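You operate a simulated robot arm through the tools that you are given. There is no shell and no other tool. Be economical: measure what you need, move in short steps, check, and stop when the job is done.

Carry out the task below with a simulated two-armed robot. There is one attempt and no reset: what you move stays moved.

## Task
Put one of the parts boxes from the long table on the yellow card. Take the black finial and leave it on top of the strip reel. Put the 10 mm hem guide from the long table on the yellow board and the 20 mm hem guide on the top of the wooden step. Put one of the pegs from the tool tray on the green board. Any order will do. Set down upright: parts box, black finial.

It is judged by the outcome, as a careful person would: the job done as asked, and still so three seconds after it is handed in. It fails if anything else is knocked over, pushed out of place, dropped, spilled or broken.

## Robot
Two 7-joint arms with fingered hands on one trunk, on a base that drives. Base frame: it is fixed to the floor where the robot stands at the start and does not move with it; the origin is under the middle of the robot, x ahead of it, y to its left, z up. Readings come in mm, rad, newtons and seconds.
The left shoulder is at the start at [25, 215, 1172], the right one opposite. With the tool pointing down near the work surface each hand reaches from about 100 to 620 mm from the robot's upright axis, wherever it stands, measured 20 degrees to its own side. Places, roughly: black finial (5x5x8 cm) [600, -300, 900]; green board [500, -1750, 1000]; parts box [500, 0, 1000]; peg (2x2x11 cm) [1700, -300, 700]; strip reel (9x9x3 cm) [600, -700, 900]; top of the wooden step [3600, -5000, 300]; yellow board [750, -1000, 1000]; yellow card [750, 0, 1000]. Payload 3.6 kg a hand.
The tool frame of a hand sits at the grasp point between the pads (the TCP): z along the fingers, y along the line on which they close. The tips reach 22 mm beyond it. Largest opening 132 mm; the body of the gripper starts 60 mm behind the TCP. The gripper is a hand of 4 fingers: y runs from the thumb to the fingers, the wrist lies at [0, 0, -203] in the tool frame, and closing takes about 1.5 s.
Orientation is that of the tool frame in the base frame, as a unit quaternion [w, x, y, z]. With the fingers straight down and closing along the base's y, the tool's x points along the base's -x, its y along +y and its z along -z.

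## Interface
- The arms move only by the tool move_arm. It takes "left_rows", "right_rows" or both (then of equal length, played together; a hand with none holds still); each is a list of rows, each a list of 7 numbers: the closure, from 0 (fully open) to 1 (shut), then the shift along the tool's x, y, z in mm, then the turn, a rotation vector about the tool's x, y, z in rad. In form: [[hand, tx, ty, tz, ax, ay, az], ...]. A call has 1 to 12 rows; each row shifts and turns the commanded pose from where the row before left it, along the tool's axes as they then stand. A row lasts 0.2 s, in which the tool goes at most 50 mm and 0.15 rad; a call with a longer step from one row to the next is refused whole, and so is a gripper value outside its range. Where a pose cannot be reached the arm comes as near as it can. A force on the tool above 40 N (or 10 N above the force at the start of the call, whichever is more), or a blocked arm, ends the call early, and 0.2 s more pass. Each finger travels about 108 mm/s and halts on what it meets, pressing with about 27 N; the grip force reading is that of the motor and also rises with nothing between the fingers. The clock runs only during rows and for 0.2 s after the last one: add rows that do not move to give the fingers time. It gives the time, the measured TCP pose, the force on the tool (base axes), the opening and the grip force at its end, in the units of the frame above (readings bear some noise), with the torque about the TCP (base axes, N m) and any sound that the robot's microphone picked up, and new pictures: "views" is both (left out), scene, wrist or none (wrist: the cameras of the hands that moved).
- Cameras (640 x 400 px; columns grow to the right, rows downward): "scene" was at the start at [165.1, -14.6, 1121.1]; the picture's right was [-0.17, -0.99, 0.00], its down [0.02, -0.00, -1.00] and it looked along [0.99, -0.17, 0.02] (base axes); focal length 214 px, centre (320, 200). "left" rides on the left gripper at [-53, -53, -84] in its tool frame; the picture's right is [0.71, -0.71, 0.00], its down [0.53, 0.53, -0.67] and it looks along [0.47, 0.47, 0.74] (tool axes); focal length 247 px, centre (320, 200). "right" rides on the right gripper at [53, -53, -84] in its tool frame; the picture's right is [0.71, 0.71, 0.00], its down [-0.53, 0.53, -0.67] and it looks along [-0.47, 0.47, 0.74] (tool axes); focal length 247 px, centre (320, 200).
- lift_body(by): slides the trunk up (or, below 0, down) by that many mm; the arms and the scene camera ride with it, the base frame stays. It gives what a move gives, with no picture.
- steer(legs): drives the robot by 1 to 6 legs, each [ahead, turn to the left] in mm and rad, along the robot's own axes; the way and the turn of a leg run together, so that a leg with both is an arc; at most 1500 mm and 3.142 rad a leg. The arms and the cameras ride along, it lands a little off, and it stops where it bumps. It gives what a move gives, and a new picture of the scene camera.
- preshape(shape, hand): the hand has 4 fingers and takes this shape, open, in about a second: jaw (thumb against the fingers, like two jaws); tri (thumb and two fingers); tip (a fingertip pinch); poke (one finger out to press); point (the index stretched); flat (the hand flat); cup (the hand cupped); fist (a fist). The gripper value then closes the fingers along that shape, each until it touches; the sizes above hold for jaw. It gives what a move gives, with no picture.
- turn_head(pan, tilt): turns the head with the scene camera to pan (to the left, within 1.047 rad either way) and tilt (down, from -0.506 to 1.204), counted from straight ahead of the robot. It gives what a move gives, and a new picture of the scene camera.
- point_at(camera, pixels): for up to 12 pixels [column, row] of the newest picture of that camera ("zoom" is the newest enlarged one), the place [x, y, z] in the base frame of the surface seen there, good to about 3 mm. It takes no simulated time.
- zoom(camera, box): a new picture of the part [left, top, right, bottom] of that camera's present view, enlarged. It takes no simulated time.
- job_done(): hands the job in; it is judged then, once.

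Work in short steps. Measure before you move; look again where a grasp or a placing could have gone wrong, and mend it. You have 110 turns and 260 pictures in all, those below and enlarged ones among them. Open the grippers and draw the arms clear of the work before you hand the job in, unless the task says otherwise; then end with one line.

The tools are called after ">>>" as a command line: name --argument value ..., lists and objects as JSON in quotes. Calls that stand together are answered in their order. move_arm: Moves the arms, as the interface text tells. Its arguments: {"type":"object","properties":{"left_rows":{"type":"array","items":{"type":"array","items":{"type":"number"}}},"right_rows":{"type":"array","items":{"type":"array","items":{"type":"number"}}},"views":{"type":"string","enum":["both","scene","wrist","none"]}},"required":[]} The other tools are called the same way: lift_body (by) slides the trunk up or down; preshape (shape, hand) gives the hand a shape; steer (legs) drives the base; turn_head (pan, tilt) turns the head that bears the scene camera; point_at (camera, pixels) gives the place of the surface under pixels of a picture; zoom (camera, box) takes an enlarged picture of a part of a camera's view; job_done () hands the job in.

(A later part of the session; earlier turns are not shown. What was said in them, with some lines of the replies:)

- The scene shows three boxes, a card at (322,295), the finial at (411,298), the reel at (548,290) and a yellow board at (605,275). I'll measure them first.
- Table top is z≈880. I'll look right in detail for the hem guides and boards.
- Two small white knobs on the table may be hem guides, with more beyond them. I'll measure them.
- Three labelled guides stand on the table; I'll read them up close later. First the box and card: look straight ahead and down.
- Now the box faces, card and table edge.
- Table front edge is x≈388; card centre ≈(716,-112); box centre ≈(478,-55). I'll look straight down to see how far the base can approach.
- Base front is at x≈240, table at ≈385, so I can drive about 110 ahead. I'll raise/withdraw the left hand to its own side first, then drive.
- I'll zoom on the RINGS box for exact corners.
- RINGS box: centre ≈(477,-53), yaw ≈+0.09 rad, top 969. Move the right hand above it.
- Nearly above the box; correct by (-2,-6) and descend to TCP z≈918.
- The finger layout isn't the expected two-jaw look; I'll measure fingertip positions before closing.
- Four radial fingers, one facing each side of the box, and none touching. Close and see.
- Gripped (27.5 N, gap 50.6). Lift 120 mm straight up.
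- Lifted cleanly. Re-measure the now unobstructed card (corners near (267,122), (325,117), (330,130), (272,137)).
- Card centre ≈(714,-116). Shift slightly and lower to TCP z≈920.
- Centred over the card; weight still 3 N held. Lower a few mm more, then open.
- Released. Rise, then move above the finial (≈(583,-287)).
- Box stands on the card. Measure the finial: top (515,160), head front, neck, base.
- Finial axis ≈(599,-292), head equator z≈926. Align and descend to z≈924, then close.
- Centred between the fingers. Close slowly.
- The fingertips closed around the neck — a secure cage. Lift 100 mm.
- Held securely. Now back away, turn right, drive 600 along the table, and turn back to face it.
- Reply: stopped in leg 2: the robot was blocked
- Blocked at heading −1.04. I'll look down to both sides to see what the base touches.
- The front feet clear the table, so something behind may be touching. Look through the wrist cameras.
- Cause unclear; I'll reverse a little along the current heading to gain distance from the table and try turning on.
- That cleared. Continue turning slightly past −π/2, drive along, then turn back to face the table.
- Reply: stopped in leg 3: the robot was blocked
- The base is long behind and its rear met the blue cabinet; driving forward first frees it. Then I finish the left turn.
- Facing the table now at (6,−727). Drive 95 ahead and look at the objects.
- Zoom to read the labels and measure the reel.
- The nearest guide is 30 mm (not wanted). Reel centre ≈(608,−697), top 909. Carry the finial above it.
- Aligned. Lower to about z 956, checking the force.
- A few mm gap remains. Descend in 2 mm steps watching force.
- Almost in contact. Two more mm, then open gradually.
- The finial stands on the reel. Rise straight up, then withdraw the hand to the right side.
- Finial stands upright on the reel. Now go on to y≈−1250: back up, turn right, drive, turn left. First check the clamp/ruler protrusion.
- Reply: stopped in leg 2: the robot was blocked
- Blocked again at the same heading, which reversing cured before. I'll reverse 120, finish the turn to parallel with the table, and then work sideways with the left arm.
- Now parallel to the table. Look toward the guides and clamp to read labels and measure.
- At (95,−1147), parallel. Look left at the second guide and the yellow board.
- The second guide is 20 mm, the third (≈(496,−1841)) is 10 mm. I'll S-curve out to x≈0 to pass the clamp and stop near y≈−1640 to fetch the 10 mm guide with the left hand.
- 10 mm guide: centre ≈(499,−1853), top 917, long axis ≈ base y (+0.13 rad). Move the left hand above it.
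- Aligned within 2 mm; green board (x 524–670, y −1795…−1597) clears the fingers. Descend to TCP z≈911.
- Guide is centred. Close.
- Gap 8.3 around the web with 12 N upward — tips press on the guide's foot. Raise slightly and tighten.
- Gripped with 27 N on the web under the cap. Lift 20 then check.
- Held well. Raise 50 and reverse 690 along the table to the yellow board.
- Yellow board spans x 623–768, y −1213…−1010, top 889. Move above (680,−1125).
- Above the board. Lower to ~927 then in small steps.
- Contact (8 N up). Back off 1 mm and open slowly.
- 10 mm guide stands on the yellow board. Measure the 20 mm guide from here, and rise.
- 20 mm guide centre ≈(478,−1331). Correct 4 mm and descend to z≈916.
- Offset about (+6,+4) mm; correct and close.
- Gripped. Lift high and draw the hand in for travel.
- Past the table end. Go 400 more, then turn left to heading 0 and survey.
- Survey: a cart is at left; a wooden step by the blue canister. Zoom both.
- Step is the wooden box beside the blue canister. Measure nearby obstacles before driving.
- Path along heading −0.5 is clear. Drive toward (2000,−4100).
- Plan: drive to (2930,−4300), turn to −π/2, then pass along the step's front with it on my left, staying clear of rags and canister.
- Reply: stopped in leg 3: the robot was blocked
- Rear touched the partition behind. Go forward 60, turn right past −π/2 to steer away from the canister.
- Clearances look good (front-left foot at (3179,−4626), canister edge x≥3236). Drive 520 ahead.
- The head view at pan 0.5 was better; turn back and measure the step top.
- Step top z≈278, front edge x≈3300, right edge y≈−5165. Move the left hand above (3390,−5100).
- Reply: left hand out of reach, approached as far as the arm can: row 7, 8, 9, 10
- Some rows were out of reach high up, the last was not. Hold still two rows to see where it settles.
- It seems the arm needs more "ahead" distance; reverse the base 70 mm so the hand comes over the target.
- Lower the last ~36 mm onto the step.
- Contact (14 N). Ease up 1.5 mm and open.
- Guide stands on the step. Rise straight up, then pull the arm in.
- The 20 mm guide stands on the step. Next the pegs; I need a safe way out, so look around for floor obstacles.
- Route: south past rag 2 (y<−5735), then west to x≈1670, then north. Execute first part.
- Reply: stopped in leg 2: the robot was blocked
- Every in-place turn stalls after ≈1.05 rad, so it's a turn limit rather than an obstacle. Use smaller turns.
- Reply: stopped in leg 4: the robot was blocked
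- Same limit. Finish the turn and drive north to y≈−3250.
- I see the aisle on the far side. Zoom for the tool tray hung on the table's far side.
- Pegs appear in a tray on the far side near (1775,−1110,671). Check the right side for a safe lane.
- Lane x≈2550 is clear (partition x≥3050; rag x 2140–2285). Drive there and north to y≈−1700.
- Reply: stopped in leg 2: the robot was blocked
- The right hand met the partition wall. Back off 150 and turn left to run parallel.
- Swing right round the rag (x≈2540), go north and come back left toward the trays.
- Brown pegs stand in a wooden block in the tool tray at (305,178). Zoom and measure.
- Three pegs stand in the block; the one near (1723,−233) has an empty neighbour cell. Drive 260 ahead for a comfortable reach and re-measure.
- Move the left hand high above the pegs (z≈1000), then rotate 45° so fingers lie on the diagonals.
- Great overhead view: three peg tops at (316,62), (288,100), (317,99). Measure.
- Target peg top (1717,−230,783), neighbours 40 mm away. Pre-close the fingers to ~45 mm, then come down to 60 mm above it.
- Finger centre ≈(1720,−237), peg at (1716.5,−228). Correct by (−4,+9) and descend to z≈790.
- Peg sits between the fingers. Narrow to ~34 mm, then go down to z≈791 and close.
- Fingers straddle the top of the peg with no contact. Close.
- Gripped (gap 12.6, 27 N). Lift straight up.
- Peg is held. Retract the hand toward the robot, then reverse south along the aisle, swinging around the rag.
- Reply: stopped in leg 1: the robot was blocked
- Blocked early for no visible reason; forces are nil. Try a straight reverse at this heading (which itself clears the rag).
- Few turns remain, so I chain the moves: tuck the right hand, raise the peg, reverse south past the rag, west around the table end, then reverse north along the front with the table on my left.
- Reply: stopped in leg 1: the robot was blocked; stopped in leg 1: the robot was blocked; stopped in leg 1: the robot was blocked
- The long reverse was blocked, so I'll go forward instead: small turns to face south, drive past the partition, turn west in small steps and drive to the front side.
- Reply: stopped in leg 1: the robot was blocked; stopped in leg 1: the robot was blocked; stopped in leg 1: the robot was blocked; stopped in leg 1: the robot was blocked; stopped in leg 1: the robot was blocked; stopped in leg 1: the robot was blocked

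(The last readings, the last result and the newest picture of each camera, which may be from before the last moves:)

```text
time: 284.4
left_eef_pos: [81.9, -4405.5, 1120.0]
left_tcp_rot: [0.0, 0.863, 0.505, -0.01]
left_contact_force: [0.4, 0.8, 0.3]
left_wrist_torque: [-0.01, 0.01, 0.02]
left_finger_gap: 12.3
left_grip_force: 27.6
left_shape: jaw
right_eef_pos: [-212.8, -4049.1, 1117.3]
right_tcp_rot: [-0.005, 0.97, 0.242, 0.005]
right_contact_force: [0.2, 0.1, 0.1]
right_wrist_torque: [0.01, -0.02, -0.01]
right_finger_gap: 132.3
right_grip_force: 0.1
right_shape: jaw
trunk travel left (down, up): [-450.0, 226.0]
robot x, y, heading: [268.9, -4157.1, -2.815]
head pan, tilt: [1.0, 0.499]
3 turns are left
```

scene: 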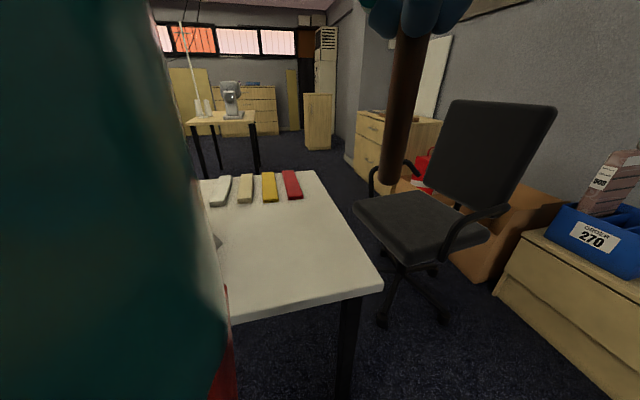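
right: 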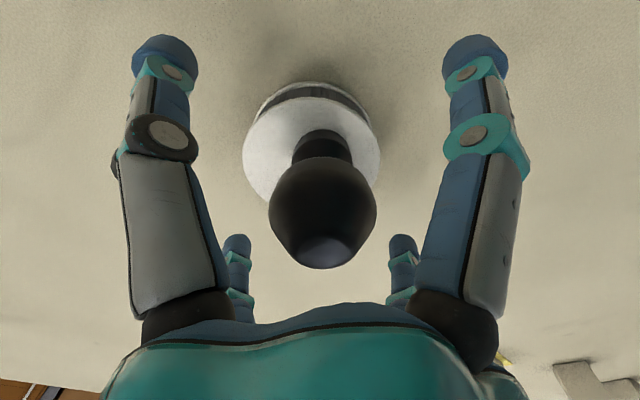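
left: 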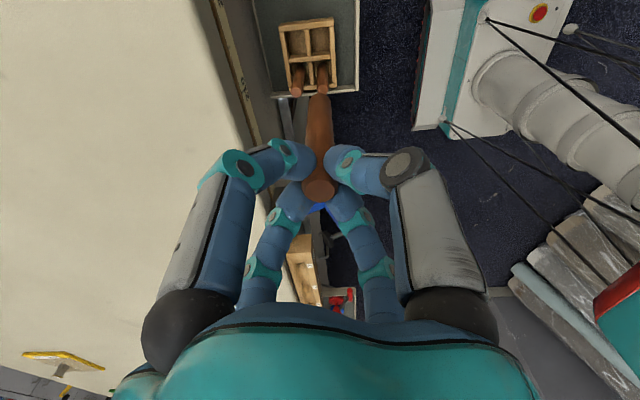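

Now at (269,−4157) with the peg still held. Turn left in small steps toward −1.47 rad and reverse north part of the way, then check the pose.

>>> steer --legs '[[0, 0.45]]'

>>> steer --legs '[[0, 0.45]]'

>>> steer --legs '[[0, 0.45]]'

>>> steer --legs '[[-900, 0]]'

>>> turn_head --pan 1.0 --tilt 0.5

```text
time: 286.1
left_eef_pos: [207.4, -4459.7, 1120.8]
left_tcp_rot: [0.002, 0.73, 0.684, -0.008]
left_contact_force: [1.1, -0.4, -0.4]
left_wrist_torque: [0.01, -0.01, -0.01]
left_finger_gap: 12.0
left_grip_force: 27.0
left_shape: jaw
right_eef_pos: [-213.8, -4267.8, 1118.5]
right_tcp_rot: [-0.005, 0.893, 0.45, 0.004]
right_contact_force: [-0.1, 0.5, -0.5]
right_wrist_torque: [0.02, -0.02, 0.04]
right_finger_gap: 132.3
right_grip_force: 0.0
right_shape: jaw
trunk travel left (down, up): [-450.0, 226.0]
robot x, y, heading: [253.5, -4139.7, -2.363]
head pan, tilt: [1.0, 0.499]
```

scene: 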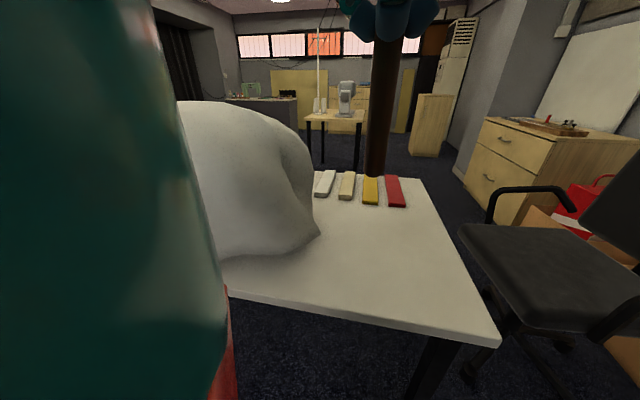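

```text
time: 287.9
left_eef_pos: [347.4, -4451.8, 1121.6]
left_tcp_rot: [0.004, 0.56, 0.829, -0.007]
left_contact_force: [-1.2, 0.3, 0.3]
left_wrist_torque: [0.02, 0.0, -0.01]
left_finger_gap: 11.9
left_grip_force: 27.3
left_shape: jaw
right_eef_pos: [-114.7, -4458.5, 1119.1]
right_tcp_rot: [-0.006, 0.771, 0.636, 0.003]
right_contact_force: [-0.1, -0.3, 0.3]
right_wrist_torque: [0.0, 0.01, 0.03]
right_finger_gap: 132.0
right_grip_force: 0.1
right_shape: jaw
trunk travel left (down, up): [-450.0, 226.0]
robot x, y, heading: [234.7, -4137.4, -1.918]
head pan, tilt: [1.0, 0.499]
```

scene: 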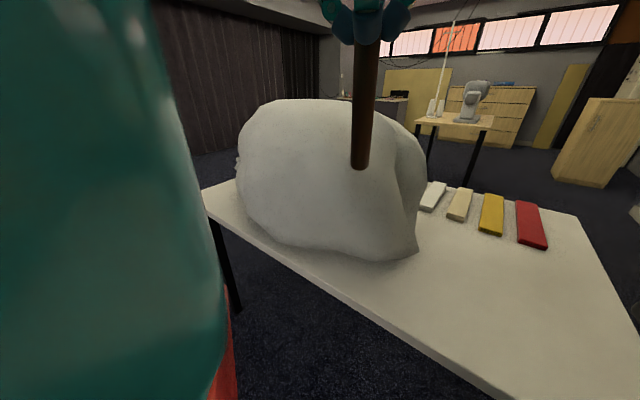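

```text
time: 289.6
left_eef_pos: [471.3, -4370.8, 1122.4]
left_tcp_rot: [0.006, 0.363, 0.932, -0.006]
left_contact_force: [0.2, -0.2, 0.0]
left_wrist_torque: [0.01, 0.02, 0.01]
left_finger_gap: 11.9
left_grip_force: 26.9
left_shape: jaw
right_eef_pos: [55.6, -4576.0, 1119.8]
right_tcp_rot: [-0.006, 0.611, 0.792, 0.001]
right_contact_force: [-0.3, 0.9, -0.7]
right_wrist_torque: [0.0, -0.01, 0.01]
right_finger_gap: 131.7
right_grip_force: 0.0
right_shape: jaw
trunk travel left (down, up): [-450.0, 226.0]
robot x, y, heading: [210.6, -4136.7, -1.478]
head pan, tilt: [1.0, 0.499]
```

scene: 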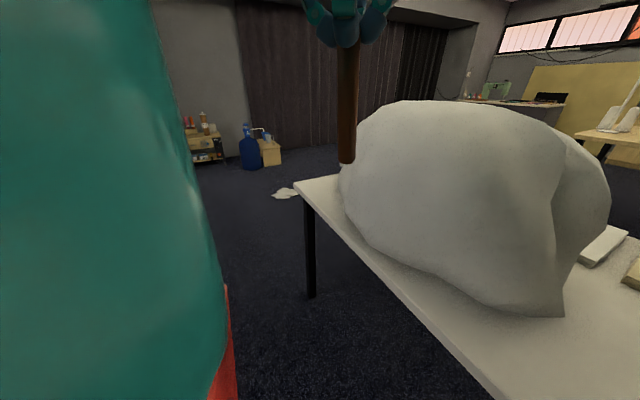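

```text
time: 294.2
left_eef_pos: [388.9, -3488.9, 1123.9]
left_tcp_rot: [0.006, 0.367, 0.93, -0.008]
left_contact_force: [-0.6, -0.1, -0.9]
left_wrist_torque: [0.03, -0.01, -0.01]
left_finger_gap: 11.9
left_grip_force: 27.2
left_shape: jaw
right_eef_pos: [-27.9, -3690.8, 1119.5]
right_tcp_rot: [-0.006, 0.616, 0.788, 0.001]
right_contact_force: [0.3, 0.3, -0.1]
right_wrist_torque: [0.01, 0.01, 0.02]
right_finger_gap: 132.0
right_grip_force: 0.0
right_shape: jaw
trunk travel left (down, up): [-450.0, 226.0]
robot x, y, heading: [137.7, -3257.5, -1.491]
head pan, tilt: [1.0, 0.499]
```

scene: 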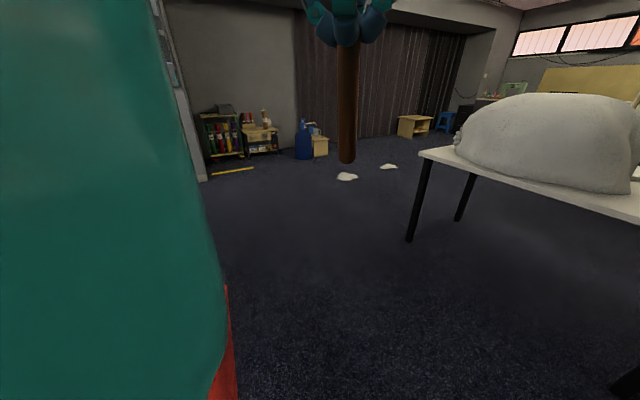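

```text
time: 294.8
left_eef_pos: [389.5, -3489.6, 1122.7]
left_tcp_rot: [0.005, 0.369, 0.93, -0.007]
left_contact_force: [0.3, 0.4, -0.4]
left_wrist_torque: [0.03, 0.0, -0.01]
left_finger_gap: 12.0
left_grip_force: 27.0
left_shape: jaw
right_eef_pos: [-26.9, -3690.0, 1119.9]
right_tcp_rot: [-0.006, 0.615, 0.789, 0.001]
right_contact_force: [0.7, -1.0, -0.5]
right_wrist_torque: [0.02, -0.02, -0.01]
right_finger_gap: 132.2
right_grip_force: 0.0
right_shape: jaw
trunk travel left (down, up): [-450.0, 226.0]
robot x, y, heading: [135.9, -3255.9, -1.488]
head pan, tilt: [1.0, 0.499]
2 turns are left
```

scene: 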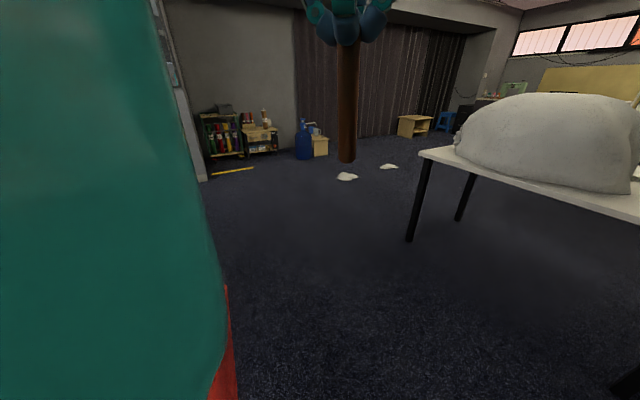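

Turning works now. Reverse 1830 along the front to the green board, swing the left hand over it, and look.

>>> steer --legs '[[-1500, 0], [-330, 0]]'

>>> move_arm --left_rows '[[0.98, -33, 29, 0, 0, 0, 0], [0.98, -33, 29, 0, 0, 0, 0], [0.98, -33, 29, 0, 0, 0, 0], [0.98, -33, 29, 0, 0, 0, 0], [0.98, -33, 30, 0, 0, 0, 0], [0.98, -34, 30, 0, 0, 0, 0], [0.98, -34, 30, 0, 0, 0, 0], [0.98, -34, 30, 0, 0, 0, 0], [0.98, 0, 0, 30, 0, 0, 0], [0.98, 0, 0, 30, 0, 0, 0], [0.98, 0, 0, 0, 0, 0, 0]]' --views "both"

>>> point_at --camera "left" --pixels '[[313, 100], [318, 150], [320, 190], [200, 130], [440, 130], [320, 60], [250, 100], [390, 100], [320, 20], [240, 40], [400, 40], [320, 240]]'

>>> zoom --camera "left" --box '[160, 0, 480, 240]'

```text
time: 304.0
left_eef_pos: [222.5, -1678.6, 1123.8]
left_tcp_rot: [0.005, 0.361, 0.932, -0.007]
left_contact_force: [-0.8, 0.6, 0.0]
left_wrist_torque: [-0.02, -0.02, 0.0]
left_finger_gap: 12.2
left_grip_force: 27.2
left_shape: jaw
right_eef_pos: [-191.7, -1886.8, 1122.3]
right_tcp_rot: [-0.006, 0.609, 0.793, 0.0]
right_contact_force: [0.1, 0.8, 0.6]
right_wrist_torque: [-0.01, 0.03, -0.03]
right_finger_gap: 132.0
right_grip_force: 0.0
right_shape: jaw
trunk travel left (down, up): [-450.0, 226.0]
robot x, y, heading: [-40.4, -1450.7, -1.476]
head pan, tilt: [1.0, 0.499]
```

scene: 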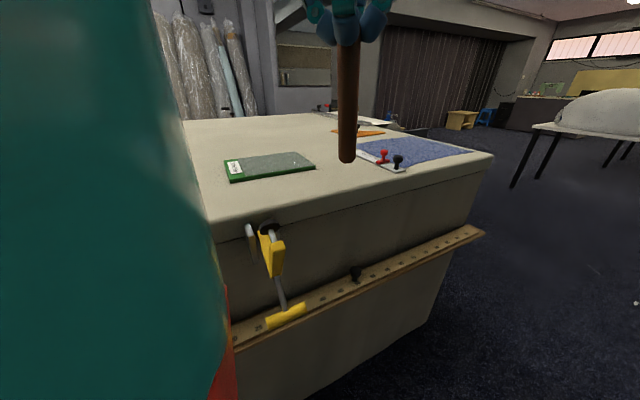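

```text
time: 306.4
left_eef_pos: [577.3, -1683.5, 1064.5]
left_tcp_rot: [0.006, 0.361, 0.932, -0.007]
left_contact_force: [0.0, 0.0, -0.2]
left_wrist_torque: [0.02, 0.03, 0.01]
left_finger_gap: 11.9
left_grip_force: 27.0
left_shape: jaw
right_eef_pos: [-190.8, -1887.8, 1120.1]
right_tcp_rot: [-0.006, 0.609, 0.793, 0.002]
right_contact_force: [0.6, 0.3, 0.1]
right_wrist_torque: [-0.01, -0.01, -0.01]
right_finger_gap: 132.2
right_grip_force: 0.0
right_shape: jaw
trunk travel left (down, up): [-450.0, 226.0]
robot x, y, heading: [-34.6, -1451.3, -1.47]
head pan, tilt: [1.0, 0.499]
```

scene: 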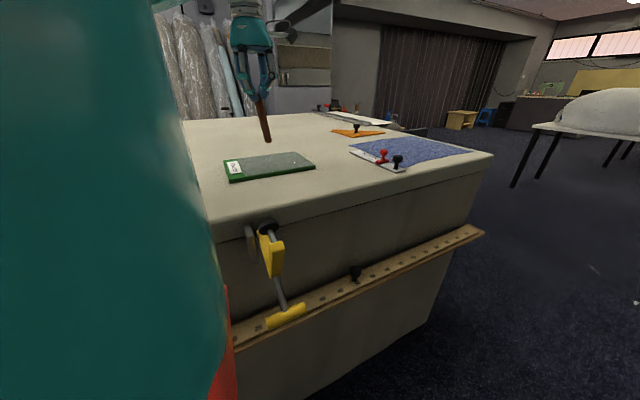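
left: 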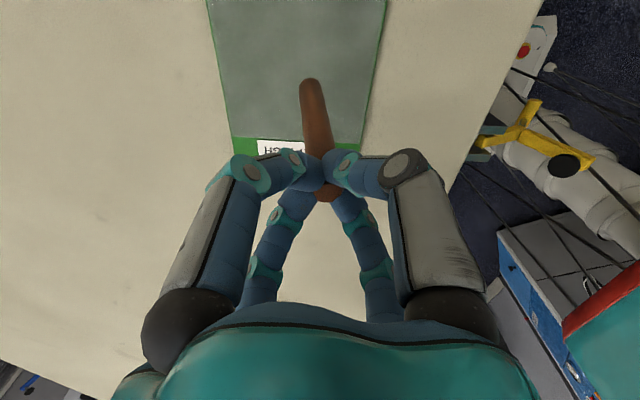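

```text
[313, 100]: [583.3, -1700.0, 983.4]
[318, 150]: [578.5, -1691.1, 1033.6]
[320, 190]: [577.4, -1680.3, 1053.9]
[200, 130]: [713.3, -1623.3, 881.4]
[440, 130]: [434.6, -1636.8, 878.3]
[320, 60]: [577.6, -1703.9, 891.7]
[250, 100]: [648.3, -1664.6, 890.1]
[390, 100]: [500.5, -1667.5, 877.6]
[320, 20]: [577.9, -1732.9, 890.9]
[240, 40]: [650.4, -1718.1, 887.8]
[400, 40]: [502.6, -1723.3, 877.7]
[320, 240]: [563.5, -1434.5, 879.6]
```

```text
1.67 times, centred on (320, 120) of left
1 turns are left
```

zoom: 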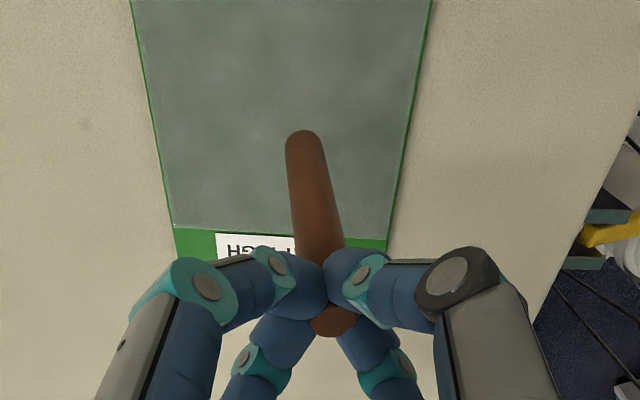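

The peg hangs over the green board but leans about 0.15 rad. With the last turn: centre it, lower, tilt the hand to set it upright, press lightly, release slowly, rise, retreat, and hand in.

>>> move_arm --left_rows '[[0.98, -12, 2, 15, 0, 0, 0], [0.98, -11.5, 2, 15, 0, 0, 0], [0.98, 0, 0, 15, 0, 0, 0], [0.98, 0, 0, 0, -0.01, 0.078, 0], [0.98, 0, 0, 0, -0.01, 0.077, 0], [0.98, -1, 0, 6, 0, 0, 0], [0.98, -0.6, 0, 4, 0, 0, 0], [0.98, -0.4, 0, 2.5, 0, 0, 0], [0.98, -0.2, 0, 1.2, 0, 0, 0], [0.98, 0, 0, 0, 0, 0, 0], [0.98, 0, 0, 0, 0, 0, 0]]' --views "none"

>>> move_arm --left_rows '[[0.94, 0, 0, 0, 0, 0, 0], [0.92, 0, 0, 0, 0, 0, 0], [0.9, 0, 0, 0, 0, 0, 0], [0.88, 0, 0, 0, 0, 0, 0], [0.86, 0, 0, 0, 0, 0, 0], [0.83, 0, 0, 0, 0, 0, 0], [0.78, 0, 0, 0, 0, 0, 0], [0.7, 0, 0, 0, 0, 0, 0], [0.6, 0, 0, 0, 0, 0, 0], [0.45, 0, 0, 0, 0, 0, 0], [0.3, 0, 0, 0, 0, 0, 0], [0.3, 0, 0, 0, 0, 0, 0]]' --views "none"

>>> move_arm --left_rows '[[0.3, 3.1, 0, -20, 0, 0, 0], [0.3, 5.4, 0, -35, 0, 0, 0], [0.2, 6.2, 0, -40, 0, 0, 0], [0, 6.2, 0, -40, 0, 0, 0], [0, 32, -29, 0, 0, 0, 0], [0, 32, -29, 0, 0, 0, 0], [0, 32, -29, 0, 0, 0, 0], [0, 32, -29, 0, 0, 0, 0], [0, 32, -29, 0, 0, 0, 0], [0, 32, -29, 0, 0, 0, 0]]' --views "scene"

>>> job_done

```text
time: 308.8
left_eef_pos: [598.1, -1700.1, 1008.3]
left_tcp_rot: [-0.062, 0.36, 0.93, 0.029]
left_contact_force: [0.6, 0.2, 15.1]
left_wrist_torque: [0.16, 0.02, 0.0]
left_finger_gap: 12.3
left_grip_force: 26.7
left_shape: jaw
right_eef_pos: [-192.3, -1886.7, 1121.4]
right_tcp_rot: [-0.006, 0.61, 0.792, 0.001]
right_contact_force: [-0.6, -0.4, 0.4]
right_wrist_torque: [0.04, 0.0, 0.0]
right_finger_gap: 132.1
right_grip_force: 0.0
right_shape: jaw
trunk travel left (down, up): [-450.0, 226.0]
robot x, y, heading: [-42.2, -1452.9, -1.466]
head pan, tilt: [1.0, 0.499]
```

```text
time: 311.4
left_eef_pos: [598.9, -1699.6, 1007.4]
left_tcp_rot: [-0.063, 0.36, 0.93, 0.03]
left_contact_force: [-0.2, 0.0, 0.7]
left_wrist_torque: [-0.01, 0.02, 0.03]
left_finger_gap: 92.1
left_grip_force: 0.1
left_shape: jaw
right_eef_pos: [-191.2, -1887.5, 1120.0]
right_tcp_rot: [-0.006, 0.609, 0.793, 0.002]
right_contact_force: [0.3, 0.2, 0.1]
right_wrist_torque: [0.0, -0.03, 0.01]
right_finger_gap: 131.9
right_grip_force: 0.1
right_shape: jaw
trunk travel left (down, up): [-450.0, 226.0]
robot x, y, heading: [-33.9, -1449.9, -1.475]
head pan, tilt: [1.0, 0.499]
```

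```text
time: 313.6
left_eef_pos: [336.6, -1701.9, 1170.6]
left_tcp_rot: [-0.062, 0.36, 0.931, 0.031]
left_contact_force: [0.2, -0.2, 0.7]
left_wrist_torque: [0.04, -0.03, 0.01]
left_finger_gap: 131.8
left_grip_force: 0.1
left_shape: jaw
right_eef_pos: [-194.1, -1887.0, 1120.1]
right_tcp_rot: [-0.006, 0.61, 0.792, 0.002]
right_contact_force: [-0.4, -0.2, -0.5]
right_wrist_torque: [0.01, 0.0, 0.04]
right_finger_gap: 132.2
right_grip_force: 0.1
right_shape: jaw
trunk travel left (down, up): [-450.0, 226.0]
robot x, y, heading: [-37.2, -1448.7, -1.472]
head pan, tilt: [1.0, 0.499]
```

scene: 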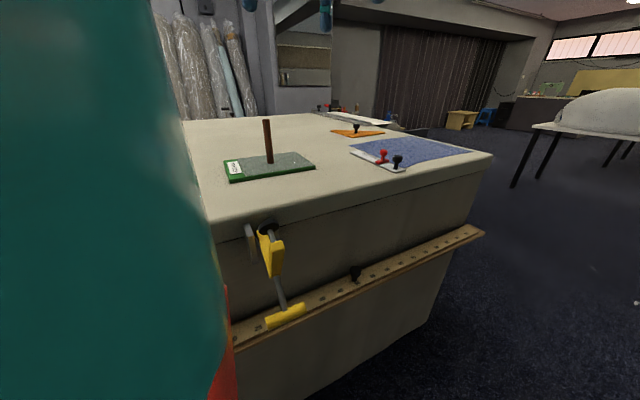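

```text
The job is handed in.
```

All five items were seen in place as they were released: the RINGS box upright on the yellow card, the black finial upright on the strip reel, the 10 mm guide on the yellow board, the 20 mm guide on the wooden step, and a peg standing on the green board. While driving, the robot bumped the partition wall once, its base was blocked several times, and it passed close to a rag on the floor, so I can't rule out having nudged something there.
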